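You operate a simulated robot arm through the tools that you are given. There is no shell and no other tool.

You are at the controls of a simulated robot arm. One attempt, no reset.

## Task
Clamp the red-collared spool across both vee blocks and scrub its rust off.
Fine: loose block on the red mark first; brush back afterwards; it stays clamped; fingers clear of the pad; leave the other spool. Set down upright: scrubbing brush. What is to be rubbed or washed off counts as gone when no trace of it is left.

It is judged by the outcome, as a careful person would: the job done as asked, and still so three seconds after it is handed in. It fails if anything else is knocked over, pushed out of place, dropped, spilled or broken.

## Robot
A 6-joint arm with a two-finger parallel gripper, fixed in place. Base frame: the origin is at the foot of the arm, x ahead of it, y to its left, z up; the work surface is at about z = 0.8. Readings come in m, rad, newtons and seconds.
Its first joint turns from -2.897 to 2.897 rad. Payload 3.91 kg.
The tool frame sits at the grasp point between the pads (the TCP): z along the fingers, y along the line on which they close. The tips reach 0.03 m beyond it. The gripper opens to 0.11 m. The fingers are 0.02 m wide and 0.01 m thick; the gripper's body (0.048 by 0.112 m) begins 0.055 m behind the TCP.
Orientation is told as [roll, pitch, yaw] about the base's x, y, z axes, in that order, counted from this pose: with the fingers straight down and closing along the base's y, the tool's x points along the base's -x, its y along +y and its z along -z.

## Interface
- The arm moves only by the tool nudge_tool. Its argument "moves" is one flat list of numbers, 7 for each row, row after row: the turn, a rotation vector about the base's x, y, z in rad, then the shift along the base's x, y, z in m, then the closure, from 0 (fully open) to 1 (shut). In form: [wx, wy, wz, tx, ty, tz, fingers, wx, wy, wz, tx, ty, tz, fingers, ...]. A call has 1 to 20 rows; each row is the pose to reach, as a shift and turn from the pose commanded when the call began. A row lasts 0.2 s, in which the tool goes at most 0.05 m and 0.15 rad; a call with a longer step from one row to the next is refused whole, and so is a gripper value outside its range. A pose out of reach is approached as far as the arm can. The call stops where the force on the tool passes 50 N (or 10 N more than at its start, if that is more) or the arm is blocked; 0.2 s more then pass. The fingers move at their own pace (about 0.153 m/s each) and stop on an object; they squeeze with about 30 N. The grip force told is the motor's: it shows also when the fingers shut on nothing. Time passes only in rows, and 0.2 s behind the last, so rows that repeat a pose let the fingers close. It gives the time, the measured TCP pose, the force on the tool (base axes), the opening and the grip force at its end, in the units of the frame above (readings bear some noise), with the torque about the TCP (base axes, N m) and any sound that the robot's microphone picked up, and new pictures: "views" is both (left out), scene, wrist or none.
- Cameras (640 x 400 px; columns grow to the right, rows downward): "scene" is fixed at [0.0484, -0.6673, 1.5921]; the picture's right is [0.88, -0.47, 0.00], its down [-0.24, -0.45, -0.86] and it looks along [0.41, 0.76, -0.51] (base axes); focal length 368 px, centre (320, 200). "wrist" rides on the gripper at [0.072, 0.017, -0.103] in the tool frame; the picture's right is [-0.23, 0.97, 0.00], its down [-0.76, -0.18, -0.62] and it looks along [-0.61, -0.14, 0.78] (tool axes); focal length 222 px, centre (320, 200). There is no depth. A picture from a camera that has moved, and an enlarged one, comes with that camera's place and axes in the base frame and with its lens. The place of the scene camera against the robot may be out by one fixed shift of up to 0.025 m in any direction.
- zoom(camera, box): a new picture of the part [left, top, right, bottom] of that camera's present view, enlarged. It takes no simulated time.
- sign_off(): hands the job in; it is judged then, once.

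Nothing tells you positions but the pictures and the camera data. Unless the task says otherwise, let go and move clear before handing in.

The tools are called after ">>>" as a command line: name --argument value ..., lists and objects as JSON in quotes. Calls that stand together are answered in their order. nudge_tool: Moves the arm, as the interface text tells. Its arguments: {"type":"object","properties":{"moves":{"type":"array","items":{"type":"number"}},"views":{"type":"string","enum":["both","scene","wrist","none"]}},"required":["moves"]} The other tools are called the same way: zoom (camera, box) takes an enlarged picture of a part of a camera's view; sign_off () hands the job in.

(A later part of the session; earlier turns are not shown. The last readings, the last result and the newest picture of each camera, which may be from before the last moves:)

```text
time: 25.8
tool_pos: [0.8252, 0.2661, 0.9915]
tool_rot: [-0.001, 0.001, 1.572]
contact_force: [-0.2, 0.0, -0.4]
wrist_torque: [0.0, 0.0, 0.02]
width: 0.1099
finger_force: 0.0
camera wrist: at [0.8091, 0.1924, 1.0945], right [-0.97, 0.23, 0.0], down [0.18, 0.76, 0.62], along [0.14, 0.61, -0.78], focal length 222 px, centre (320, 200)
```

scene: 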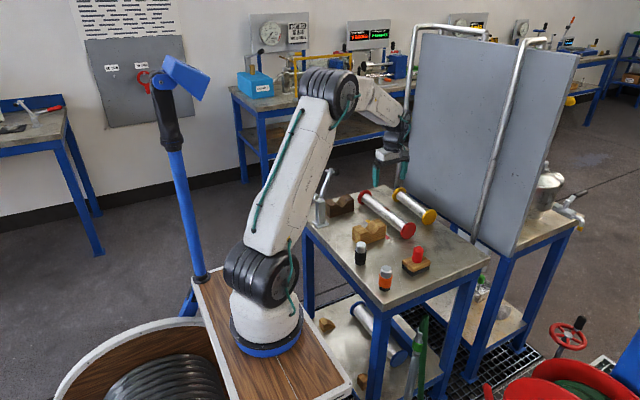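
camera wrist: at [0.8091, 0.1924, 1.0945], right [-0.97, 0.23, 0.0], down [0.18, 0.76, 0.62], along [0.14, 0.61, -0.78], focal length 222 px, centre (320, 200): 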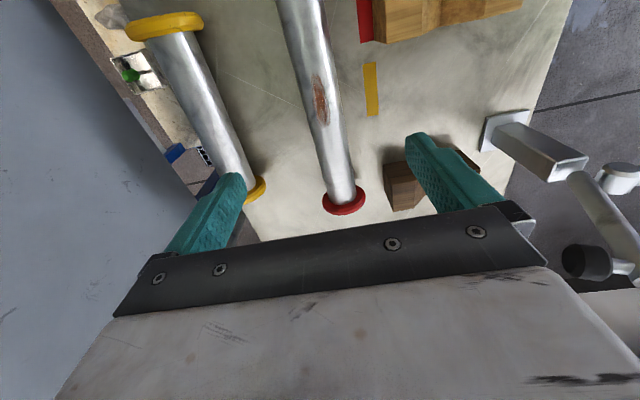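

>>> zoom --camera "wrist" --box '[250, 0, 400, 220]'

>>> zoom --camera "wrist" --box '[440, 80, 640, 300]'

```text
1.82 times, centred on (325, 110) of wrist
camera zoom: at [0.8091, 0.1924, 1.0945], right [-0.97, 0.23, 0.0], down [0.18, 0.76, 0.62], along [0.14, 0.61, -0.78], focal length 404 px, centre (311, 364)
```

zoom: 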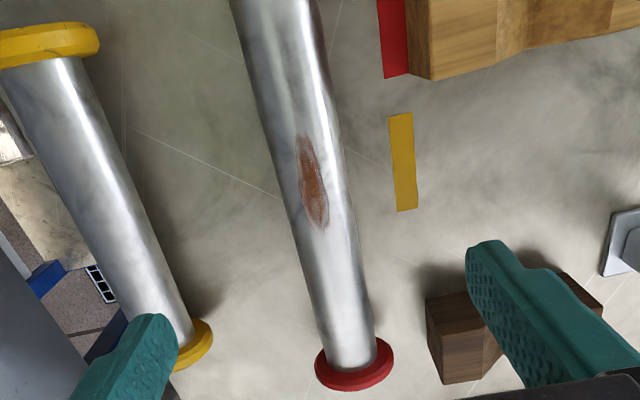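

```text
1.82 times, centred on (540, 190) of wrist
camera zoom: at [0.8091, 0.1924, 1.0945], right [-0.97, 0.23, 0.0], down [0.18, 0.76, 0.62], along [0.14, 0.61, -0.78], focal length 404 px, centre (-80, 218)
```

zoom: 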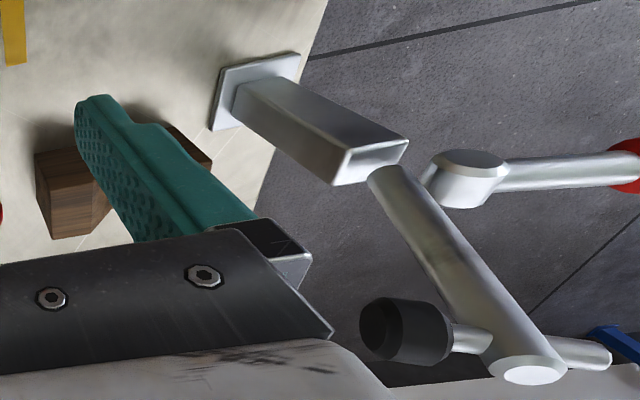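

The rust patch (y≈0.229–0.280) lies right on top of the tube, which is where I want it for scrubbing. I'll lower the open fingers around the middle of the tube and grip it.

>>> nudge_tool --moves '[0, 0, 0, -0.0005, 0, -0.04, 0, 0, 0, 0, -0.0005, 0, -0.08, 0, 0, 0, 0, -0.0005, 0, -0.12, 0, 0, 0, 0, -0.0005, 0, -0.145, 0, 0, 0, 0, -0.0005, 0, -0.152, 0, 0, 0, 0, -0.0005, 0, -0.152, 0, 0, 0, 0, -0.0005, 0, -0.152, 0.3, 0, 0, 0, -0.0005, 0, -0.152, 0.5, 0, 0, 0, -0.0005, 0, -0.152, 0.6, 0, 0, 0, -0.0005, 0, -0.152, 1, 0, 0, 0, -0.0005, 0, -0.152, 1, 0, 0, 0, -0.0005, 0, -0.152, 1]' --views "both"

```text
time: 28.4
tool_pos: [0.8244, 0.2656, 0.8392]
tool_rot: [0.001, -0.002, 1.569]
contact_force: [0.2, -0.5, 4.3]
wrist_torque: [0.12, 0.06, 0.55]
width: 0.0411
finger_force: 30.2
camera wrist: at [0.8089, 0.1925, 0.9435], right [-0.97, 0.23, 0.0], down [0.18, 0.76, 0.62], along [0.14, 0.61, -0.78], focal length 222 px, centre (320, 200)
```

scene: 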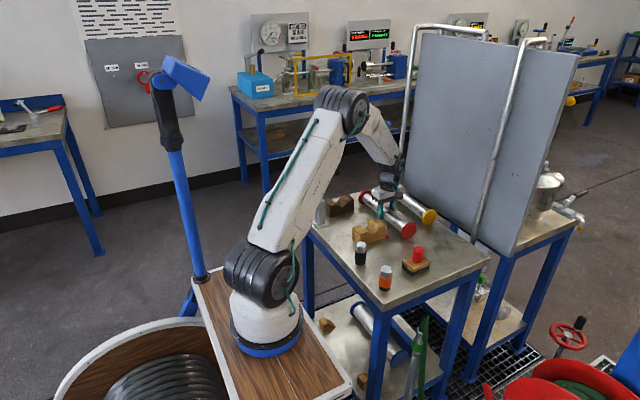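
wrist: 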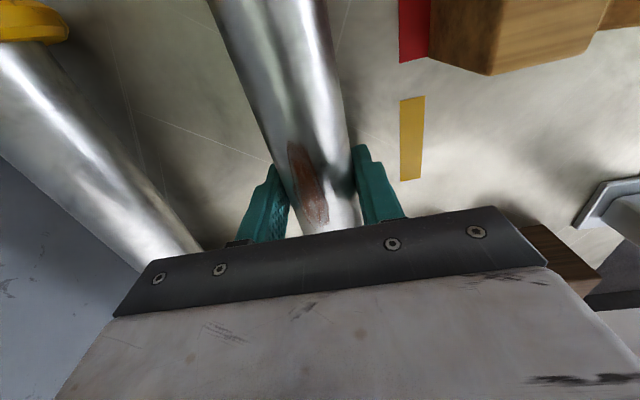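

The tube is gripped (41 mm diameter) with its axis about 5 mm below the TCP. I'll lift it and check that it hangs level.

>>> nudge_tool --moves '[0, 0, 0, 0, 0, 0.01, 1, 0, 0, 0, 0, 0, 0.03, 1, 0, 0, 0, 0, 0, 0.06, 1, 0, 0, 0, 0, 0, 0.085, 1, 0, 0, 0, 0, 0, 0.09, 1, 0, 0, 0, 0, 0, 0.09, 1]' --views "both"

>>> zoom --camera "scene" --box '[290, 130, 450, 270]'

```text
time: 29.8
tool_pos: [0.8265, 0.266, 0.9278]
tool_rot: [0.001, 0.001, 1.571]
contact_force: [-0.1, -1.1, -8.9]
wrist_torque: [0.02, 0.03, 0.04]
width: 0.0405
finger_force: 30.2
camera wrist: at [0.8098, 0.1929, 1.0321], right [-0.97, 0.23, 0.0], down [0.18, 0.76, 0.62], along [0.14, 0.61, -0.78], focal length 222 px, centre (320, 200)
```

scene: 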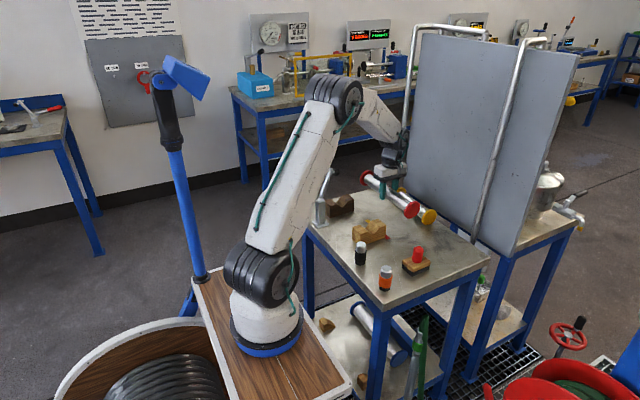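
wrist: 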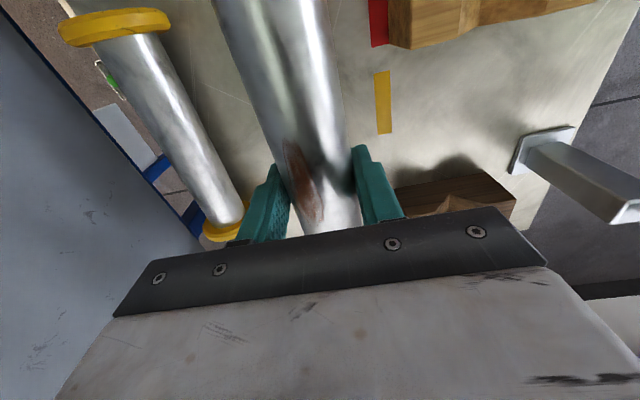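

```text
2.86 times, centred on (370, 200) of scene
camera zoom: at [0.0484, -0.6673, 1.5921], right [0.88, -0.47, 0.0], down [-0.24, -0.45, -0.86], along [0.41, 0.76, -0.51], focal length 1050 px, centre (177, 200)
```

zoom: 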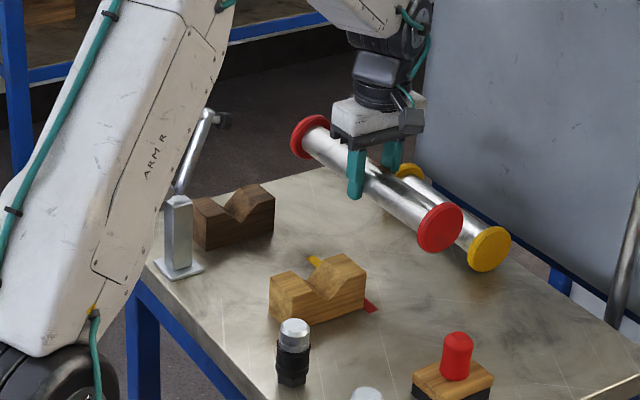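

It's level and weighs about 0.9 kg. I'll carry it over the blocks at x=0.7017, with its centre near y=0.2975.

>>> nudge_tool --moves '[0, 0, 0, -0.02, 0.005, 0, 1, 0, 0, 0, -0.05, 0.0128, 0, 1, 0, 0, 0, -0.08, 0.0205, 0, 1, 0, 0, 0, -0.105, 0.0269, 0, 1, 0, 0, 0, -0.1228, 0.0315, 0, 1, 0, 0, 0, -0.1228, 0.0315, 0, 1, 0, 0, 0, -0.1228, 0.0315, 0, 1]' --views "both"

>>> zoom --camera "scene" --box '[290, 130, 450, 270]'

>>> zoom --camera "wrist" --box '[200, 0, 520, 240]'

```text
time: 31.4
tool_pos: [0.7027, 0.2957, 0.9286]
tool_rot: [0.0, 0.0, 1.57]
contact_force: [0.1, -0.9, -7.7]
wrist_torque: [-0.01, 0.01, -0.02]
width: 0.0404
finger_force: 30.0
camera wrist: at [0.6862, 0.2228, 1.0322], right [-0.97, 0.23, 0.0], down [0.18, 0.76, 0.62], along [0.14, 0.61, -0.78], focal length 222 px, centre (320, 200)
```

scene: 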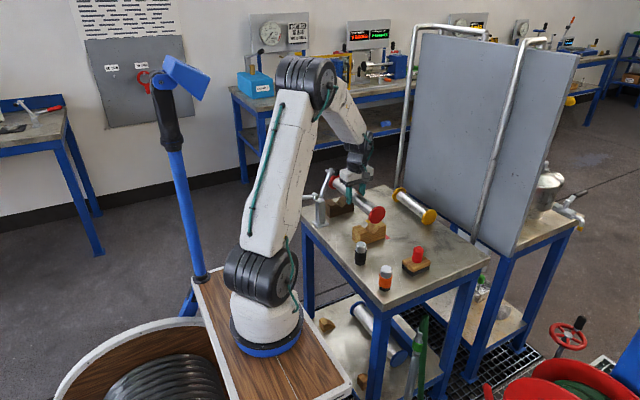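
wrist: 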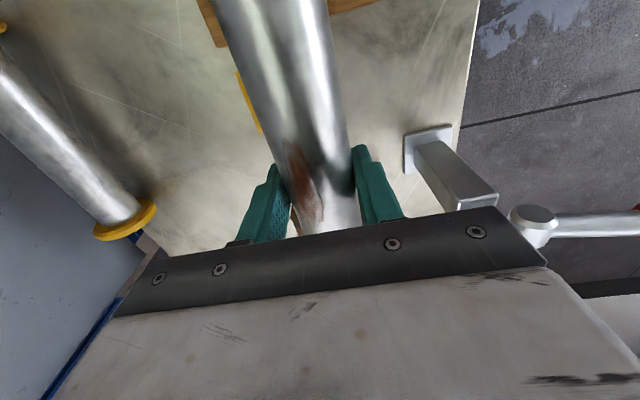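

```text
2.86 times, centred on (370, 200) of scene
camera zoom: at [0.0484, -0.6673, 1.5921], right [0.88, -0.47, 0.0], down [-0.24, -0.45, -0.86], along [0.41, 0.76, -0.51], focal length 1050 px, centre (177, 200)
```

zoom: 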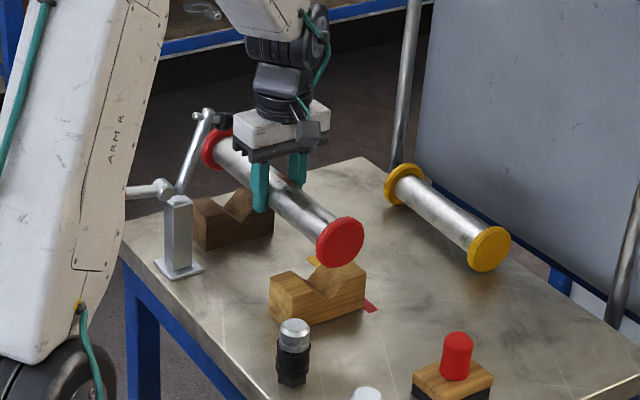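

```text
1.67 times, centred on (360, 120) of wrist
camera zoom: at [0.6862, 0.2228, 1.0322], right [-0.97, 0.23, 0.0], down [0.18, 0.76, 0.62], along [0.14, 0.61, -0.78], focal length 370 px, centre (253, 333)
```

zoom: 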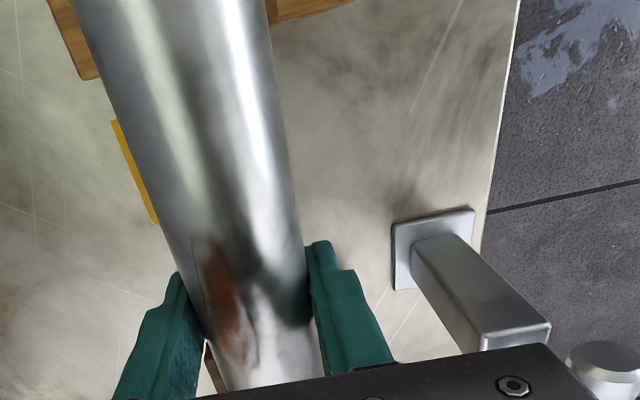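

Alignment looks plausible. I'll lower until the collars are just above the block tops and check how they straddle the blocks.

>>> nudge_tool --moves '[0, 0, 0, 0, 0, -0.015, 1, 0, 0, 0, 0, 0, -0.028, 1, 0, 0, 0, 0, 0, -0.028, 1]' --views "none"

>>> zoom --camera "scene" --box '[340, 190, 410, 250]'

>>> zoom --camera "scene" --box '[310, 160, 380, 220]'

>>> zoom --camera "wrist" --box '[200, 0, 520, 240]'

```text
time: 32.2
tool_pos: [0.7024, 0.2949, 0.8992]
tool_rot: [-0.001, 0.0, 1.573]
contact_force: [-0.4, -0.1, -8.3]
wrist_torque: [0.01, -0.02, -0.01]
width: 0.0406
finger_force: 29.8
```

```text
6.67 times, centred on (375, 220) of scene
camera zoom: at [0.0484, -0.6673, 1.5921], right [0.88, -0.47, 0.0], down [-0.24, -0.45, -0.86], along [0.41, 0.76, -0.51], focal length 2450 px, centre (-47, 67)
```

zoom: 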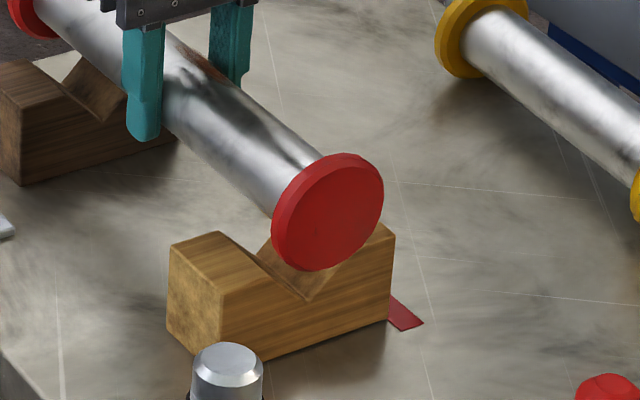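

```text
6.67 times, centred on (345, 190) of scene
camera zoom: at [0.0484, -0.6673, 1.5921], right [0.88, -0.47, 0.0], down [-0.24, -0.45, -0.86], along [0.41, 0.76, -0.51], focal length 2450 px, centre (153, 267)
```

zoom: 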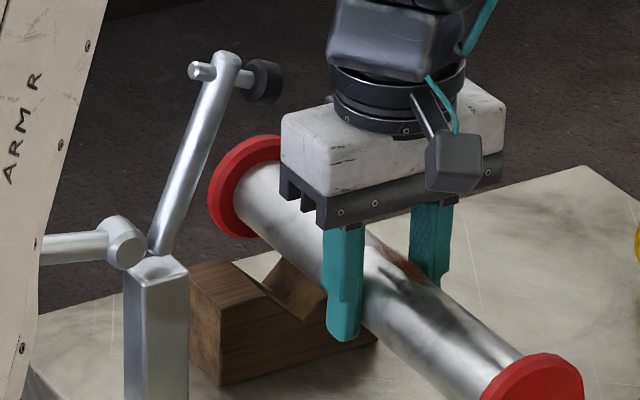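

```text
1.67 times, centred on (360, 120) of wrist
camera zoom: at [0.6855, 0.2235, 1.004], right [-0.97, 0.23, 0.0], down [0.18, 0.76, 0.62], along [0.14, 0.61, -0.78], focal length 370 px, centre (253, 333)
```

zoom: 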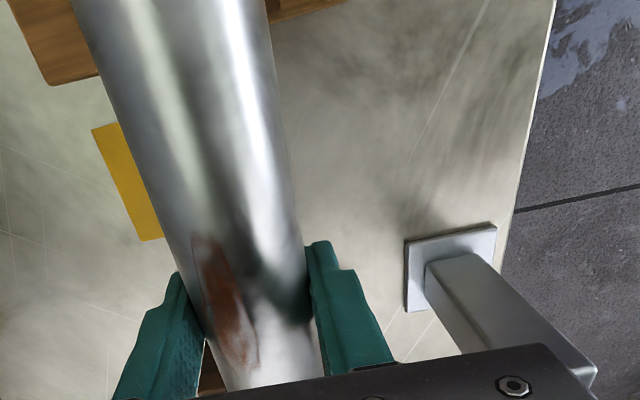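

>>> zoom --camera "scene" --box '[363, 205, 391, 231]'

>>> zoom --camera "scene" --box '[328, 175, 356, 201]'

```text
15.38 times, centred on (377, 218) of scene
camera zoom: at [0.0484, -0.6673, 1.5921], right [0.88, -0.47, 0.0], down [-0.24, -0.45, -0.86], along [0.41, 0.76, -0.51], focal length 5654 px, centre (-557, -77)
```

zoom: 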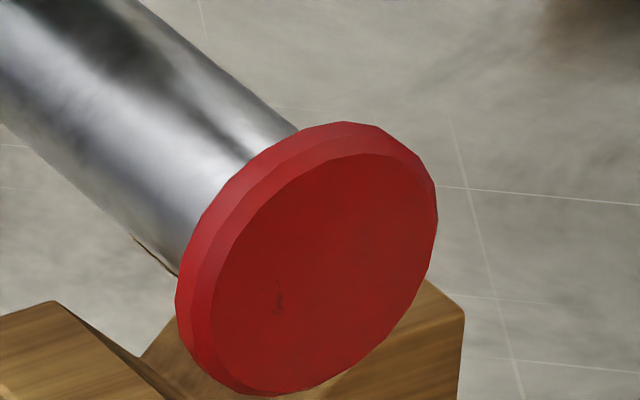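

```text
15.38 times, centred on (342, 188) of scene
camera zoom: at [0.0484, -0.6673, 1.5921], right [0.88, -0.47, 0.0], down [-0.24, -0.45, -0.86], along [0.41, 0.76, -0.51], focal length 5654 px, centre (-18, 385)
```

zoom: 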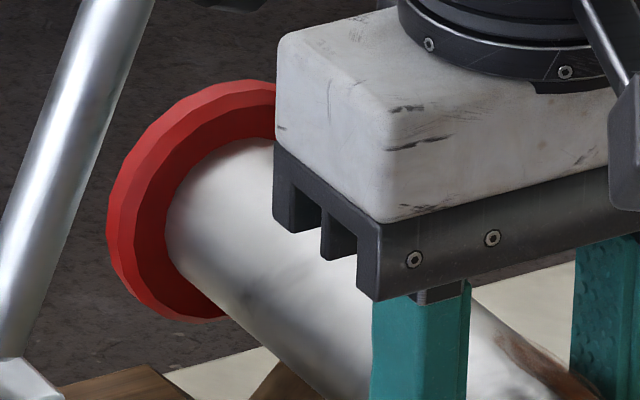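

Both estimates suggest the spool should go about 2 mm further toward +y to centre the collars over the blocks. I'll make that shift and lower in small steps, watching force and torque for any collar contact.

>>> nudge_tool --moves '[0, 0, 0, 0, 0.002, 0, 1, 0, 0, 0, 0, 0.002, -0.008, 1, 0, 0, 0, 0, 0.002, -0.014, 1, 0, 0, 0, 0, 0.002, -0.018, 1, 0, 0, 0, 0, 0.002, -0.022, 1, 0, 0, 0, 0, 0.002, -0.022, 1]' --views "none"

```text
time: 33.6
tool_pos: [0.7015, 0.3003, 0.8788]
tool_rot: [0.0, -0.001, 1.571]
contact_force: [-4.1, 0.4, 3.6]
wrist_torque: [-0.78, 0.04, 0.14]
width: 0.0402
finger_force: 30.1
```

There is contact, mostly at the low-y end. I'll look closely before going any further.

>>> zoom --camera "scene" --box '[345, 205, 401, 250]'

>>> zoom --camera "scene" --box '[310, 165, 366, 215]'

>>> zoom --camera "wrist" --box '[200, 0, 520, 240]'

```text
8.89 times, centred on (373, 228) of scene
camera zoom: at [0.0484, -0.6673, 1.5921], right [0.88, -0.47, 0.0], down [-0.24, -0.45, -0.86], along [0.41, 0.76, -0.51], focal length 3267 px, centre (-151, -44)
```

zoom: 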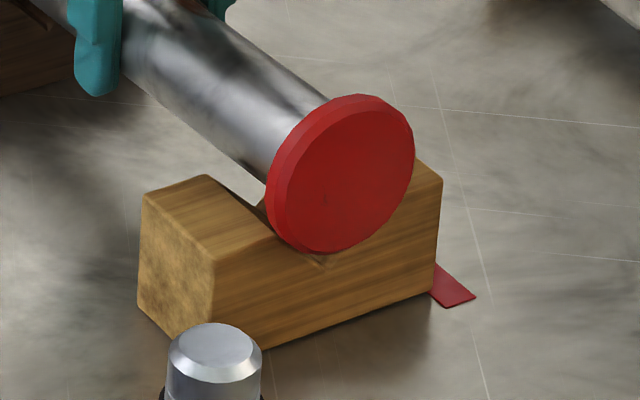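

```text
8.00 times, centred on (338, 190) of scene
camera zoom: at [0.0484, -0.6673, 1.5921], right [0.88, -0.47, 0.0], down [-0.24, -0.45, -0.86], along [0.41, 0.76, -0.51], focal length 2940 px, centre (176, 280)
```

zoom: 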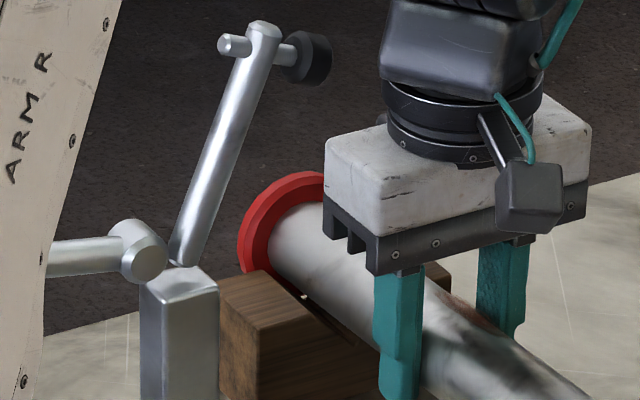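

```text
1.67 times, centred on (360, 120) of wrist
camera zoom: at [0.6855, 0.2264, 0.9828], right [-0.97, 0.23, 0.0], down [0.18, 0.76, 0.62], along [0.14, 0.61, -0.78], focal length 370 px, centre (253, 333)
```

zoom: 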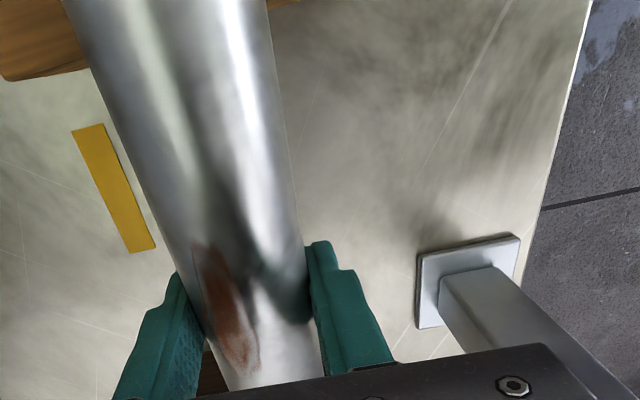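

The low collar is riding on the loose block's vee, so the 2 mm shift overcorrected. I'll lift clear, shift back by 2 mm and lower again with force checks.

>>> nudge_tool --moves '[0, 0, 0, 0, 0, 0.01, 1, 0, 0, 0, 0, 0, 0.022, 1, 0, 0, 0, 0, -0.002, 0.022, 1, 0, 0, 0, 0, -0.002, 0.022, 1]' --views "none"

>>> zoom --camera "scene" --box '[345, 195, 401, 240]'

>>> zoom --camera "wrist" --box '[200, 0, 360, 120]'

```text
time: 34.6
tool_pos: [0.7002, 0.2978, 0.9]
tool_rot: [0.001, 0.0, 1.569]
contact_force: [-0.1, -0.4, -7.7]
wrist_torque: [0.01, -0.02, 0.01]
width: 0.0402
finger_force: 30.2
```

```text
8.89 times, centred on (373, 218) of scene
camera zoom: at [0.0484, -0.6673, 1.5921], right [0.88, -0.47, 0.0], down [-0.24, -0.45, -0.86], along [0.41, 0.76, -0.51], focal length 3267 px, centre (-151, 44)
```

zoom: 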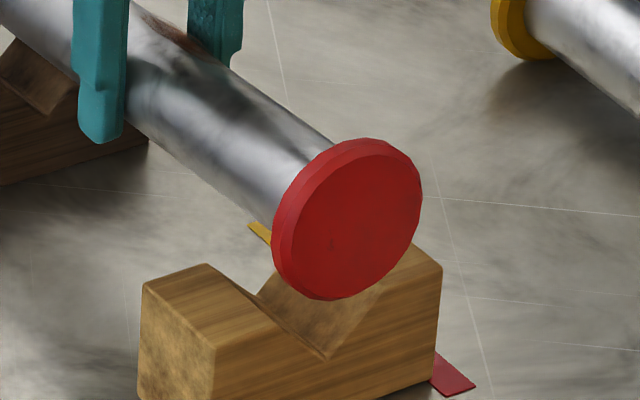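

```text
3.33 times, centred on (280, 60) of wrist
camera zoom: at [0.6853, 0.2245, 1.0041], right [-0.97, 0.23, 0.0], down [0.18, 0.76, 0.62], along [0.14, 0.61, -0.78], focal length 740 px, centre (453, 667)
```

zoom: 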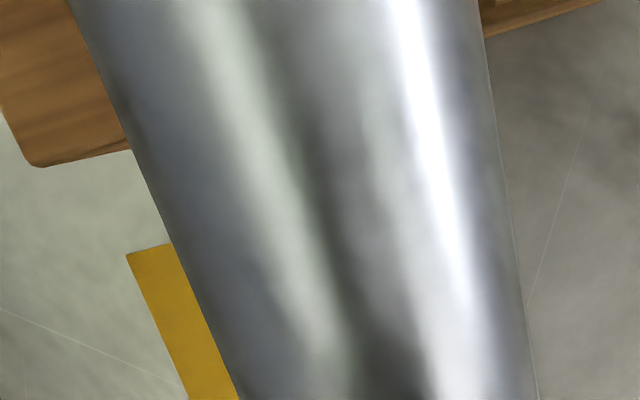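

The block hasn't moved and the spool is level. I'll lower again at this y in small steps.

>>> nudge_tool --moves '[0, 0, 0, 0, 0, -0.01, 1, 0, 0, 0, 0, 0, -0.018, 1, 0, 0, 0, 0, 0, -0.022, 1, 0, 0, 0, 0, 0, -0.022, 1]' --views "none"

```text
time: 35.6
tool_pos: [0.7017, 0.2968, 0.8792]
tool_rot: [0.001, 0.0, 1.57]
contact_force: [-1.8, -0.4, -4.6]
wrist_torque: [0.41, -0.01, 0.16]
width: 0.0404
finger_force: 30.1
```

Now there is light contact at the high-y end instead. I'll look at both ends at this height.

>>> zoom --camera "scene" --box '[355, 205, 395, 235]'

>>> zoom --camera "scene" --box '[322, 178, 362, 208]'

>>> zoom --camera "scene" --box '[310, 165, 410, 245]'

```text
13.33 times, centred on (375, 220) of scene
camera zoom: at [0.0484, -0.6673, 1.5921], right [0.88, -0.47, 0.0], down [-0.24, -0.45, -0.86], along [0.41, 0.76, -0.51], focal length 4900 px, centre (-413, -67)
```

zoom: 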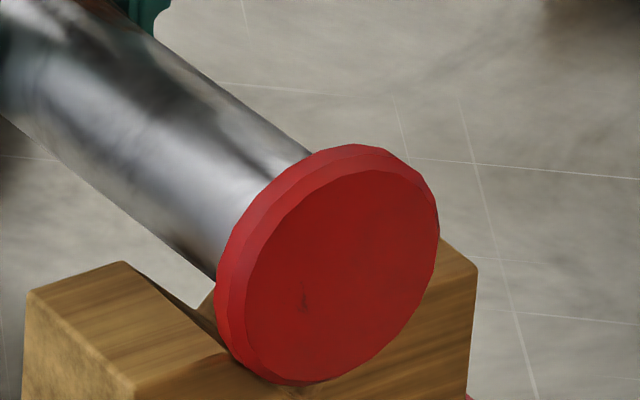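

```text
13.33 times, centred on (342, 193) of scene
camera zoom: at [0.0484, -0.6673, 1.5921], right [0.88, -0.47, 0.0], down [-0.24, -0.45, -0.86], along [0.41, 0.76, -0.51], focal length 4900 px, centre (27, 293)
```

zoom: 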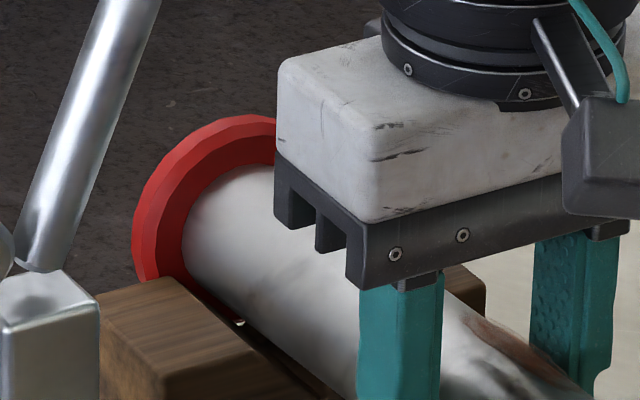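

```text
5.00 times, centred on (360, 205) of scene
camera zoom: at [0.0484, -0.6673, 1.5921], right [0.88, -0.47, 0.0], down [-0.24, -0.45, -0.86], along [0.41, 0.76, -0.51], focal length 1838 px, centre (120, 175)
```

zoom: 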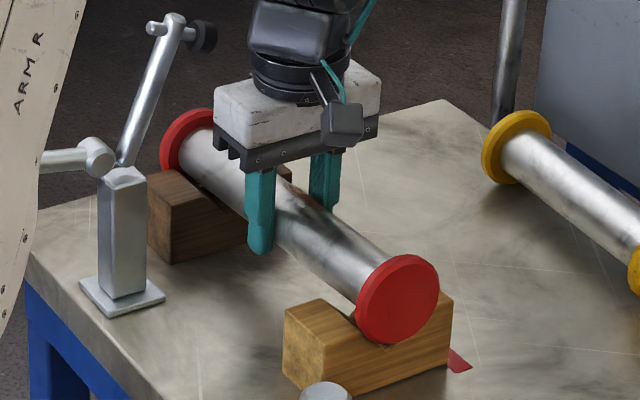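

>>> nudge_tool --moves '[0, 0, 0, 0, 0, 0.012, 1, 0, 0, 0, 0, 0.001, 0.012, 1, 0, 0, 0, 0, 0.001, 0.006, 1, 0, 0, 0, 0, 0.001, 0, 1, 0, 0, 0, 0, 0.001, 0, 1]' --views "none"

```text
time: 36.8
tool_pos: [0.703, 0.2988, 0.8784]
tool_rot: [-0.001, 0.0, 1.569]
contact_force: [-1.4, 0.0, 2.2]
wrist_torque: [-0.9, 0.06, 0.06]
width: 0.0403
finger_force: 29.6
```

>>> nudge_tool --moves '[0, 0, 0, 0, 0, 0.012, 1, 0, 0, 0, 0, -0.0012, 0.012, 1, 0, 0, 0, 0, -0.0012, 0.006, 1, 0, 0, 0, 0, -0.0012, 0, 1, 0, 0, 0, 0, -0.0012, -0.002, 1, 0, 0, 0, 0, -0.0012, -0.002, 1]' --views "none"

```text
time: 38.2
tool_pos: [0.7016, 0.2968, 0.8767]
tool_rot: [0.001, 0.0, 1.571]
contact_force: [-3.2, -0.3, -1.5]
wrist_torque: [0.82, -0.01, 0.35]
width: 0.0405
finger_force: 30.4
```

The low collar contacts at y=0.2985 and the high collar at y=0.2973, so the loose block needs about 2.5 mm more. I'll tilt the spool about 5° so only the low collar dips in front of the loose block, then use its inner face to slide the block gently toward +y.

>>> nudge_tool --moves '[0, 0, 0, -0.0005, 0, 0.01, 1, 0, 0, 0, -0.0005, 0, 0.024, 1, 0.045, 0, 0, -0.0005, -0.0025, 0.024, 1, 0.09, 0, 0, -0.0005, -0.0048, 0.024, 1, 0.09, 0, 0, -0.0005, -0.0048, 0.012, 1, 0.09, 0, 0, -0.0005, -0.0048, 0.006, 1, 0.09, 0, 0, -0.0005, -0.0048, 0.003, 1, 0.09, 0, 0, -0.0005, -0.0048, 0.003, 1]' --views "none"

>>> zoom --camera "scene" --box '[310, 165, 410, 245]'

>>> zoom --camera "scene" --box '[355, 205, 395, 235]'

```text
time: 40.0
tool_pos: [0.7018, 0.2917, 0.8796]
tool_rot: [0.001, -0.091, 1.571]
contact_force: [-3.0, -0.2, -0.8]
wrist_torque: [0.85, -0.09, 0.46]
width: 0.0406
finger_force: 30.2
```

```text
5.00 times, centred on (360, 205) of scene
camera zoom: at [0.0484, -0.6673, 1.5921], right [0.88, -0.47, 0.0], down [-0.24, -0.45, -0.86], along [0.41, 0.76, -0.51], focal length 1838 px, centre (120, 175)
```

zoom: 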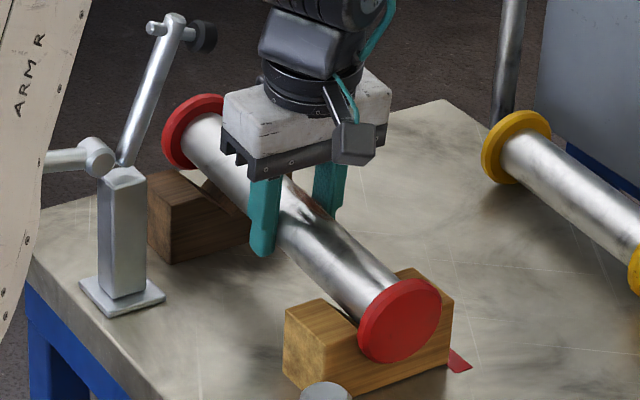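

```text
13.33 times, centred on (375, 220) of scene
camera zoom: at [0.0484, -0.6673, 1.5921], right [0.88, -0.47, 0.0], down [-0.24, -0.45, -0.86], along [0.41, 0.76, -0.51], focal length 4900 px, centre (-413, -67)
```

zoom: 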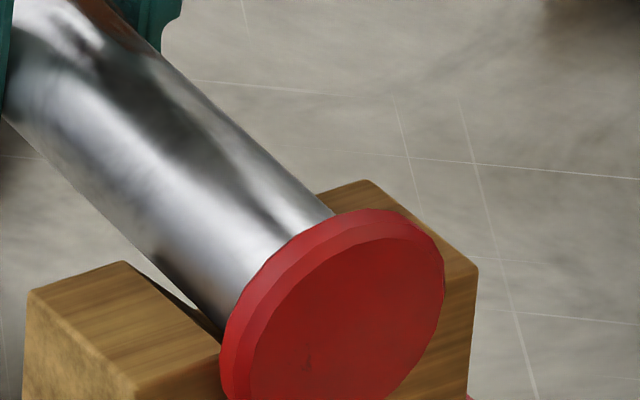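

There's still contact near the high-y end even though that end is now raised. I'll look there closely.

>>> zoom --camera "scene" --box '[325, 176, 365, 206]'

>>> zoom --camera "wrist" --box '[160, 0, 560, 240]'

```text
13.33 times, centred on (345, 191) of scene
camera zoom: at [0.0484, -0.6673, 1.5921], right [0.88, -0.47, 0.0], down [-0.24, -0.45, -0.86], along [0.41, 0.76, -0.51], focal length 4900 px, centre (-13, 320)
```

zoom: 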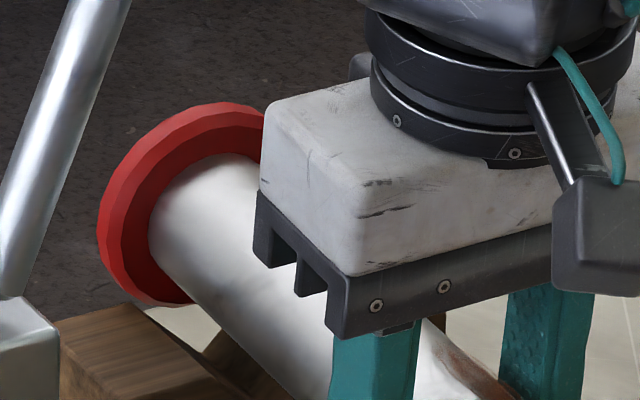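

```text
1.60 times, centred on (360, 120) of wrist
camera zoom: at [0.6849, 0.2104, 0.9766], right [-0.97, 0.23, 0.02], down [0.18, 0.7, 0.69], along [0.14, 0.68, -0.72], focal length 355 px, centre (256, 328)
```

zoom: 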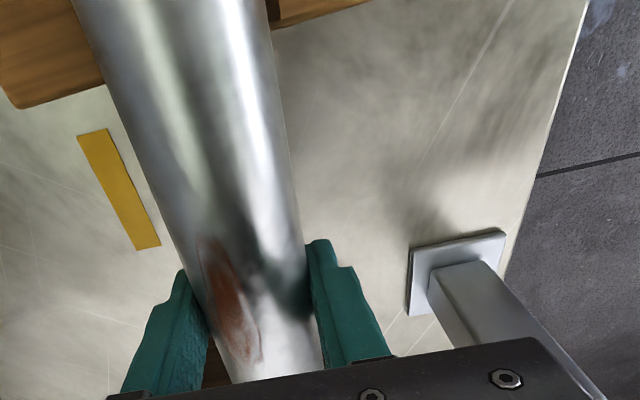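

>>> nudge_tool --moves '[0, 0, 0, 0, 0, 0.004, 1, 0, 0, 0, 0, 0, 0.008, 1, 0, 0, 0, 0, 0, 0.008, 1]' --views "none"

```text
time: 40.8
tool_pos: [0.7028, 0.2933, 0.8874]
tool_rot: [0.0, -0.089, 1.568]
contact_force: [-0.9, 0.0, -7.0]
wrist_torque: [-0.03, -0.03, 0.0]
width: 0.0407
finger_force: 30.1
```

The wrist image shows the spool has pitched about 0.06 rad in the grip from those contacts, with its low end up. I'll raise it, add tool tilt so the low collar really does dip in front of the loose block, and check again.

>>> nudge_tool --moves '[0, 0, 0, 0, 0, 0.012, 1, 0.06, 0, 0, 0, 0, 0.012, 1, 0.06, 0, 0, 0, 0, 0, 1, 0.06, 0, 0, 0, 0, -0.005, 1, 0.06, 0, 0, 0, 0, -0.005, 1]' --views "both"

>>> zoom --camera "scene" --box '[310, 165, 410, 245]'

>>> zoom --camera "wrist" --box '[160, 0, 560, 240]'

```text
time: 42.0
tool_pos: [0.7025, 0.2932, 0.8835]
tool_rot: [-0.002, -0.15, 1.571]
contact_force: [1.5, 0.1, 0.0]
wrist_torque: [-0.9, -0.04, 0.23]
width: 0.0406
finger_force: 29.5
camera wrist: at [0.6855, 0.2053, 0.9749], right [-0.97, 0.22, 0.03], down [0.18, 0.66, 0.73], along [0.14, 0.72, -0.68], focal length 222 px, centre (320, 200)
```

scene: 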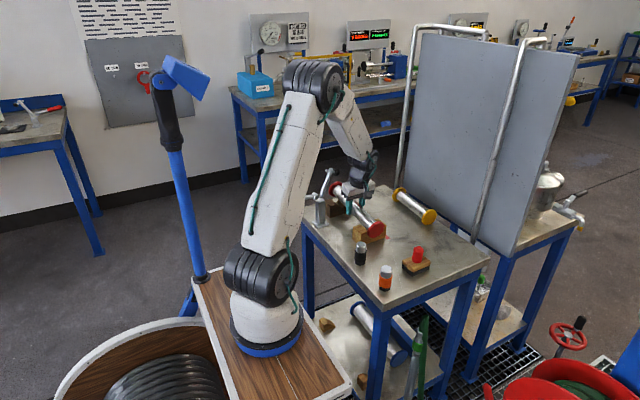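
wrist: 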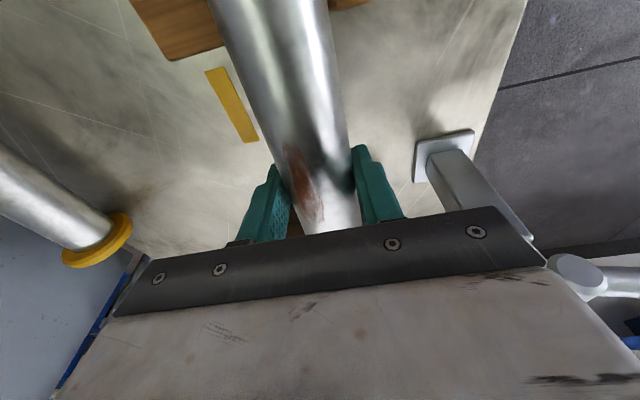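

```text
5.00 times, centred on (360, 205) of scene
camera zoom: at [0.0484, -0.6673, 1.5921], right [0.88, -0.47, 0.0], down [-0.24, -0.45, -0.86], along [0.41, 0.76, -0.51], focal length 1838 px, centre (120, 175)
```

zoom: 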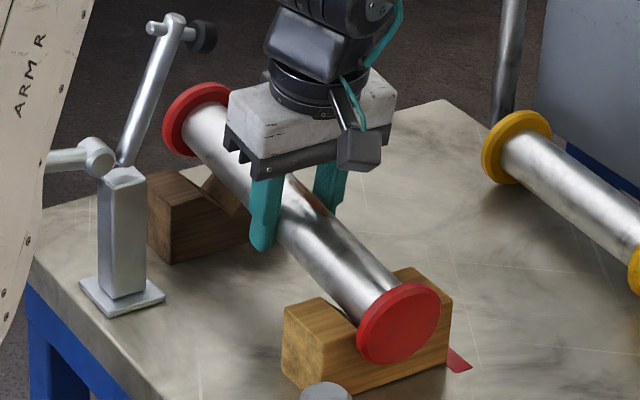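

```text
1.60 times, centred on (360, 120) of wrist
camera zoom: at [0.6855, 0.2053, 0.9749], right [-0.97, 0.22, 0.03], down [0.18, 0.66, 0.73], along [0.14, 0.72, -0.68], focal length 355 px, centre (256, 328)
```

zoom: 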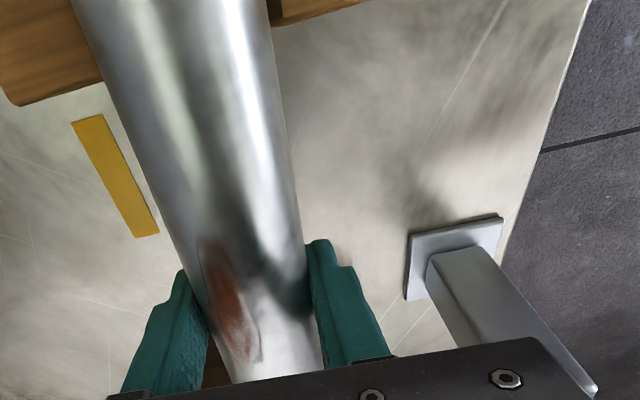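

>>> zoom --camera "scene" --box '[358, 212, 398, 242]'

>>> zoom --camera "scene" --box '[325, 172, 365, 202]'

```text
13.33 times, centred on (378, 227) of scene
camera zoom: at [0.0484, -0.6673, 1.5921], right [0.88, -0.47, 0.0], down [-0.24, -0.45, -0.86], along [0.41, 0.76, -0.51], focal length 4900 px, centre (-453, -160)
```

zoom: 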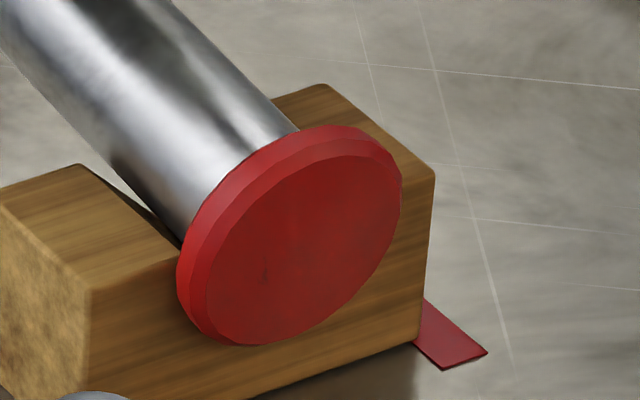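

```text
13.33 times, centred on (345, 187) of scene
camera zoom: at [0.0484, -0.6673, 1.5921], right [0.88, -0.47, 0.0], down [-0.24, -0.45, -0.86], along [0.41, 0.76, -0.51], focal length 4900 px, centre (-13, 373)
```

zoom: 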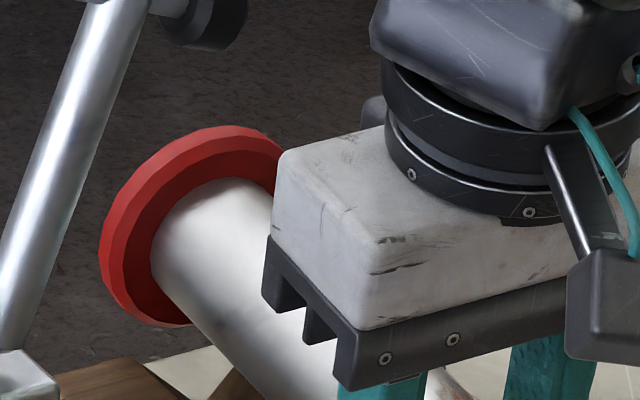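

The low collar is now in front of the loose block, and the present contact is the tube on that block's vee. I'll raise 4 mm and push about 3 mm toward +y to slide the block.

>>> nudge_tool --moves '[0, 0, 0, 0, 0, 0.004, 1, 0, 0, 0, 0, 0.001, 0.004, 1, 0, 0, 0, 0, 0.002, 0.004, 1, 0, 0, 0, 0, 0.0032, 0.004, 1, 0, 0, 0, 0, 0.0032, 0.004, 1]' --views "none"

>>> zoom --camera "scene" --box '[358, 212, 398, 242]'

```text
time: 43.2
tool_pos: [0.7031, 0.2959, 0.8866]
tool_rot: [0.0, -0.15, 1.571]
contact_force: [-0.8, -0.6, -8.3]
wrist_torque: [-0.07, 0.01, 0.0]
width: 0.0405
finger_force: 29.8
```

```text
13.33 times, centred on (378, 227) of scene
camera zoom: at [0.0484, -0.6673, 1.5921], right [0.88, -0.47, 0.0], down [-0.24, -0.45, -0.86], along [0.41, 0.76, -0.51], focal length 4900 px, centre (-453, -160)
```

zoom: 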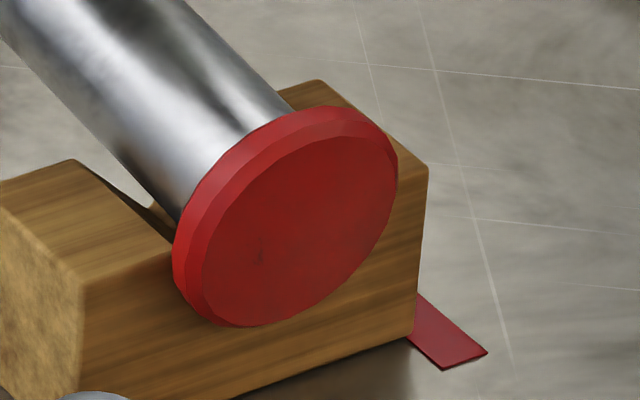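

The block slid about 3 mm toward +y and stayed square. Now I'll level the spool while shifting it to be centred between the outer block faces (y≈0.299), then lower with a force check.

>>> nudge_tool --moves '[-0.04, 0, 0, 0, 0.0012, 0.002, 1, -0.08, 0, 0, 0, 0.0024, 0.002, 1, -0.122, 0, 0, 0, 0.0035, 0.002, 1, -0.122, 0, 0, 0, 0.0035, -0.003, 1, -0.122, 0, 0, 0, 0.0035, -0.008, 1, -0.122, 0, 0, 0, 0.0035, -0.008, 1]' --views "none"

>>> zoom --camera "scene" --box '[310, 165, 410, 245]'

```text
time: 44.6
tool_pos: [0.7028, 0.3003, 0.8789]
tool_rot: [-0.001, -0.028, 1.571]
contact_force: [0.2, 0.3, -8.9]
wrist_torque: [-0.01, 0.02, 0.0]
width: 0.0405
finger_force: 29.7
```

```text
5.00 times, centred on (360, 205) of scene
camera zoom: at [0.0484, -0.6673, 1.5921], right [0.88, -0.47, 0.0], down [-0.24, -0.45, -0.86], along [0.41, 0.76, -0.51], focal length 1838 px, centre (120, 175)
```

zoom: 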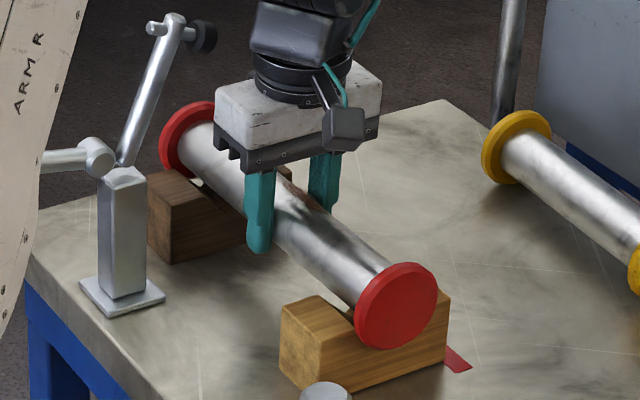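

No contact at either end now. I'll keep lowering gently toward the vees.

>>> nudge_tool --moves '[0, 0, 0, 0, 0, -0.004, 1, 0, 0, 0, 0, 0, -0.008, 1, 0, 0, 0, 0, 0, -0.008, 1]' --views "none"

```text
time: 45.4
tool_pos: [0.7009, 0.2996, 0.8703]
tool_rot: [-0.001, -0.029, 1.57]
contact_force: [-5.0, -1.7, 0.9]
wrist_torque: [0.69, -0.02, 0.36]
width: 0.0405
finger_force: 30.0
```

The tube now touches the dark vee's +x slope first, so the spool is slightly off in x and yaw. I'll raise a little, correct by about −1.5 mm in x and a small yaw, then lower again.

>>> nudge_tool --moves '[0, 0, 0, 0, 0, 0.004, 1, 0, 0, 0.015, -0.0015, 0, 0.004, 1, 0, 0, 0.015, -0.0015, 0, 0, 1, 0, 0, 0.015, -0.0015, 0, -0.002, 1, 0, 0, 0.015, -0.0015, 0, -0.002, 1]' --views "none"

```text
time: 46.6
tool_pos: [0.7007, 0.2998, 0.8696]
tool_rot: [0.0, -0.031, 1.584]
contact_force: [4.4, -2.0, 13.7]
wrist_torque: [-0.48, 0.01, -0.45]
width: 0.0405
finger_force: 30.2
```

Both ends are now seated in the vees with about 22 N of downforce. I'll ease off slightly and open the fingers a little to let the spool settle.

>>> nudge_tool --moves '[0, 0, -0.005, 0.0006, 0, 0.001, 1, 0, 0, -0.005, 0.0006, 0, 0.001, 1, 0, 0, -0.005, 0.0006, 0, 0.001, 0.58, 0, 0, -0.005, 0.0006, 0, 0.001, 0.5, 0, 0, -0.005, 0.0006, 0, 0.001, 0.5]' --views "both"

>>> zoom --camera "scene" --box '[310, 165, 410, 245]'

>>> zoom --camera "wrist" --box '[160, 0, 560, 240]'

```text
time: 47.8
tool_pos: [0.7003, 0.299, 0.8705]
tool_rot: [0.0, -0.028, 1.58]
contact_force: [0.4, 0.3, 0.1]
wrist_torque: [0.01, 0.01, 0.02]
width: 0.0551
finger_force: 0.1
camera wrist: at [0.6846, 0.2233, 0.9716], right [-0.98, 0.22, 0.01], down [0.17, 0.75, 0.64], along [0.14, 0.63, -0.76], focal length 222 px, centre (320, 200)
```

scene: 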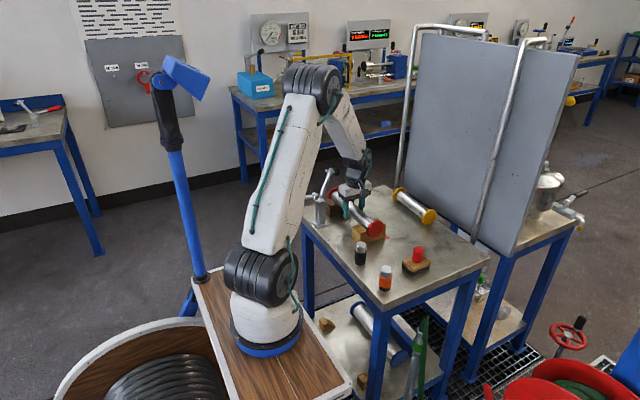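
wrist: 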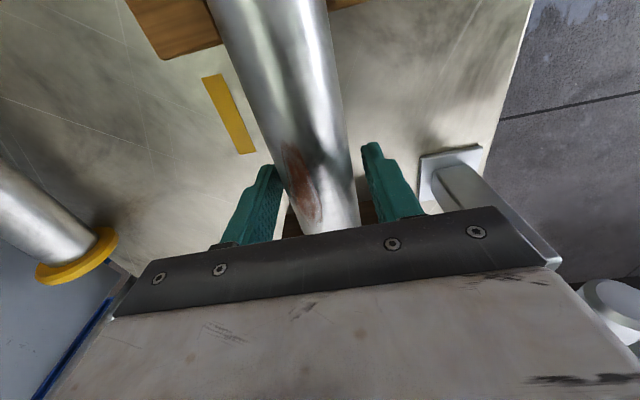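

```text
5.00 times, centred on (360, 205) of scene
camera zoom: at [0.0484, -0.6673, 1.5921], right [0.88, -0.47, 0.0], down [-0.24, -0.45, -0.86], along [0.41, 0.76, -0.51], focal length 1838 px, centre (120, 175)
```

zoom: 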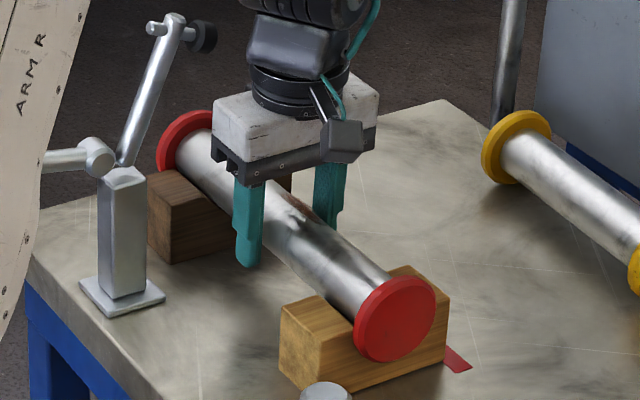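

```text
1.60 times, centred on (360, 120) of wrist
camera zoom: at [0.6846, 0.2233, 0.9716], right [-0.98, 0.22, 0.01], down [0.17, 0.75, 0.64], along [0.14, 0.63, -0.76], focal length 355 px, centre (256, 328)
```

zoom: 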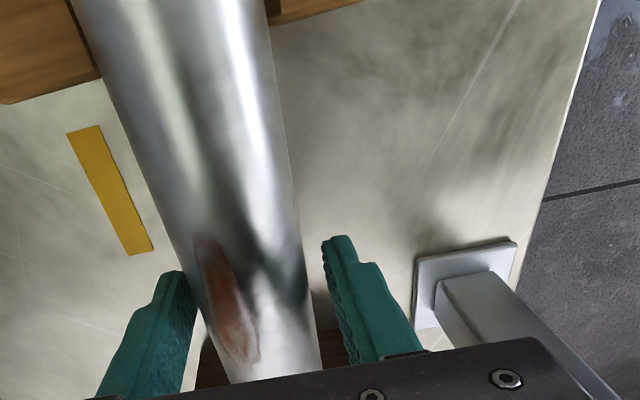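

The spool has settled in both vees with its collars straddling the blocks. I'll open wider, rise straight up, then move off toward −y for a clear look at the clamp and handle.

>>> nudge_tool --moves '[0, 0, 0, 0, 0, 0, 0.35, 0, 0, 0, 0, 0, 0, 0.3, 0, 0, 0, 0, 0, 0.03, 0.3, 0, 0, 0, 0, 0, 0.07, 0.3, 0, 0, 0, 0, 0, 0.11, 0.3, 0, 0, 0, 0, -0.01, 0.15, 0.3, -0.028, 0, -0.01, -0.03, -0.04, 0.165, 0.3, -0.028, 0, -0.01, -0.06, -0.07, 0.175, 0.3, -0.028, 0, -0.01, -0.09, -0.095, 0.18, 0.3, -0.028, 0, -0.01, -0.12, -0.1, 0.18, 0.3, -0.028, 0, -0.01, -0.14, -0.1, 0.18, 0.3, -0.028, 0, -0.01, -0.14, -0.1, 0.18, 0.3]' --views "both"

>>> zoom --camera "wrist" --box '[200, 0, 640, 260]'

>>> zoom --camera "scene" --box '[290, 150, 420, 250]'

```text
time: 50.4
tool_pos: [0.5609, 0.198, 1.0508]
tool_rot: [0.0, 0.0, 1.572]
contact_force: [0.3, -0.4, 0.6]
wrist_torque: [0.05, 0.01, 0.0]
width: 0.0771
finger_force: 0.1
camera wrist: at [0.5448, 0.1251, 1.1551], right [-0.97, 0.23, 0.0], down [0.18, 0.76, 0.62], along [0.14, 0.61, -0.78], focal length 222 px, centre (320, 200)
```

scene: 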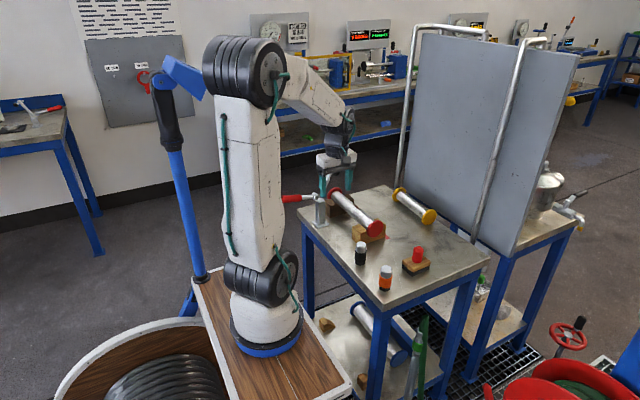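
wrist: 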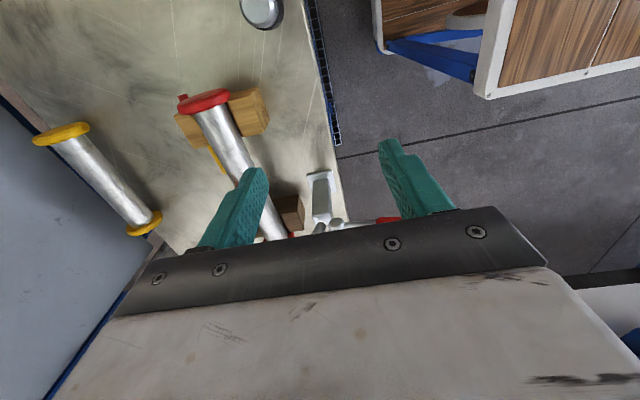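

```text
1.45 times, centred on (420, 130) of wrist
camera zoom: at [0.5448, 0.1251, 1.1551], right [-0.97, 0.23, 0.0], down [0.18, 0.76, 0.62], along [0.14, 0.61, -0.78], focal length 323 px, centre (174, 302)
```

zoom: 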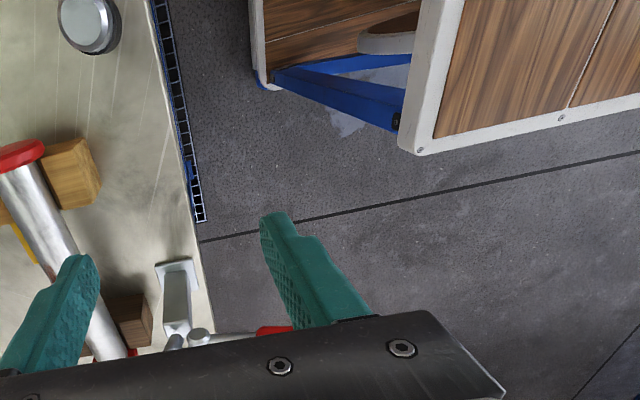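

```text
4.00 times, centred on (355, 200) of scene
camera zoom: at [0.0484, -0.6673, 1.5921], right [0.88, -0.47, 0.0], down [-0.24, -0.45, -0.86], along [0.41, 0.76, -0.51], focal length 1470 px, centre (180, 200)
```

zoom: 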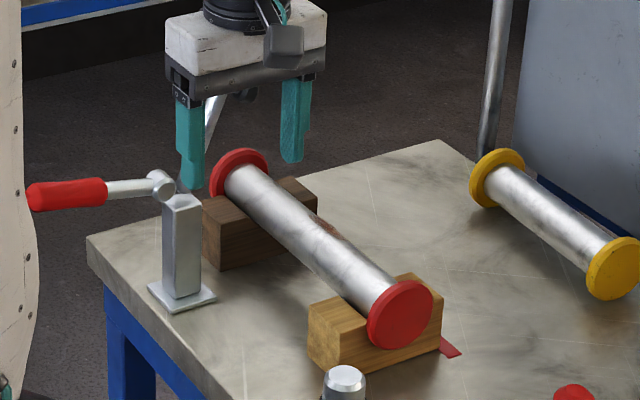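

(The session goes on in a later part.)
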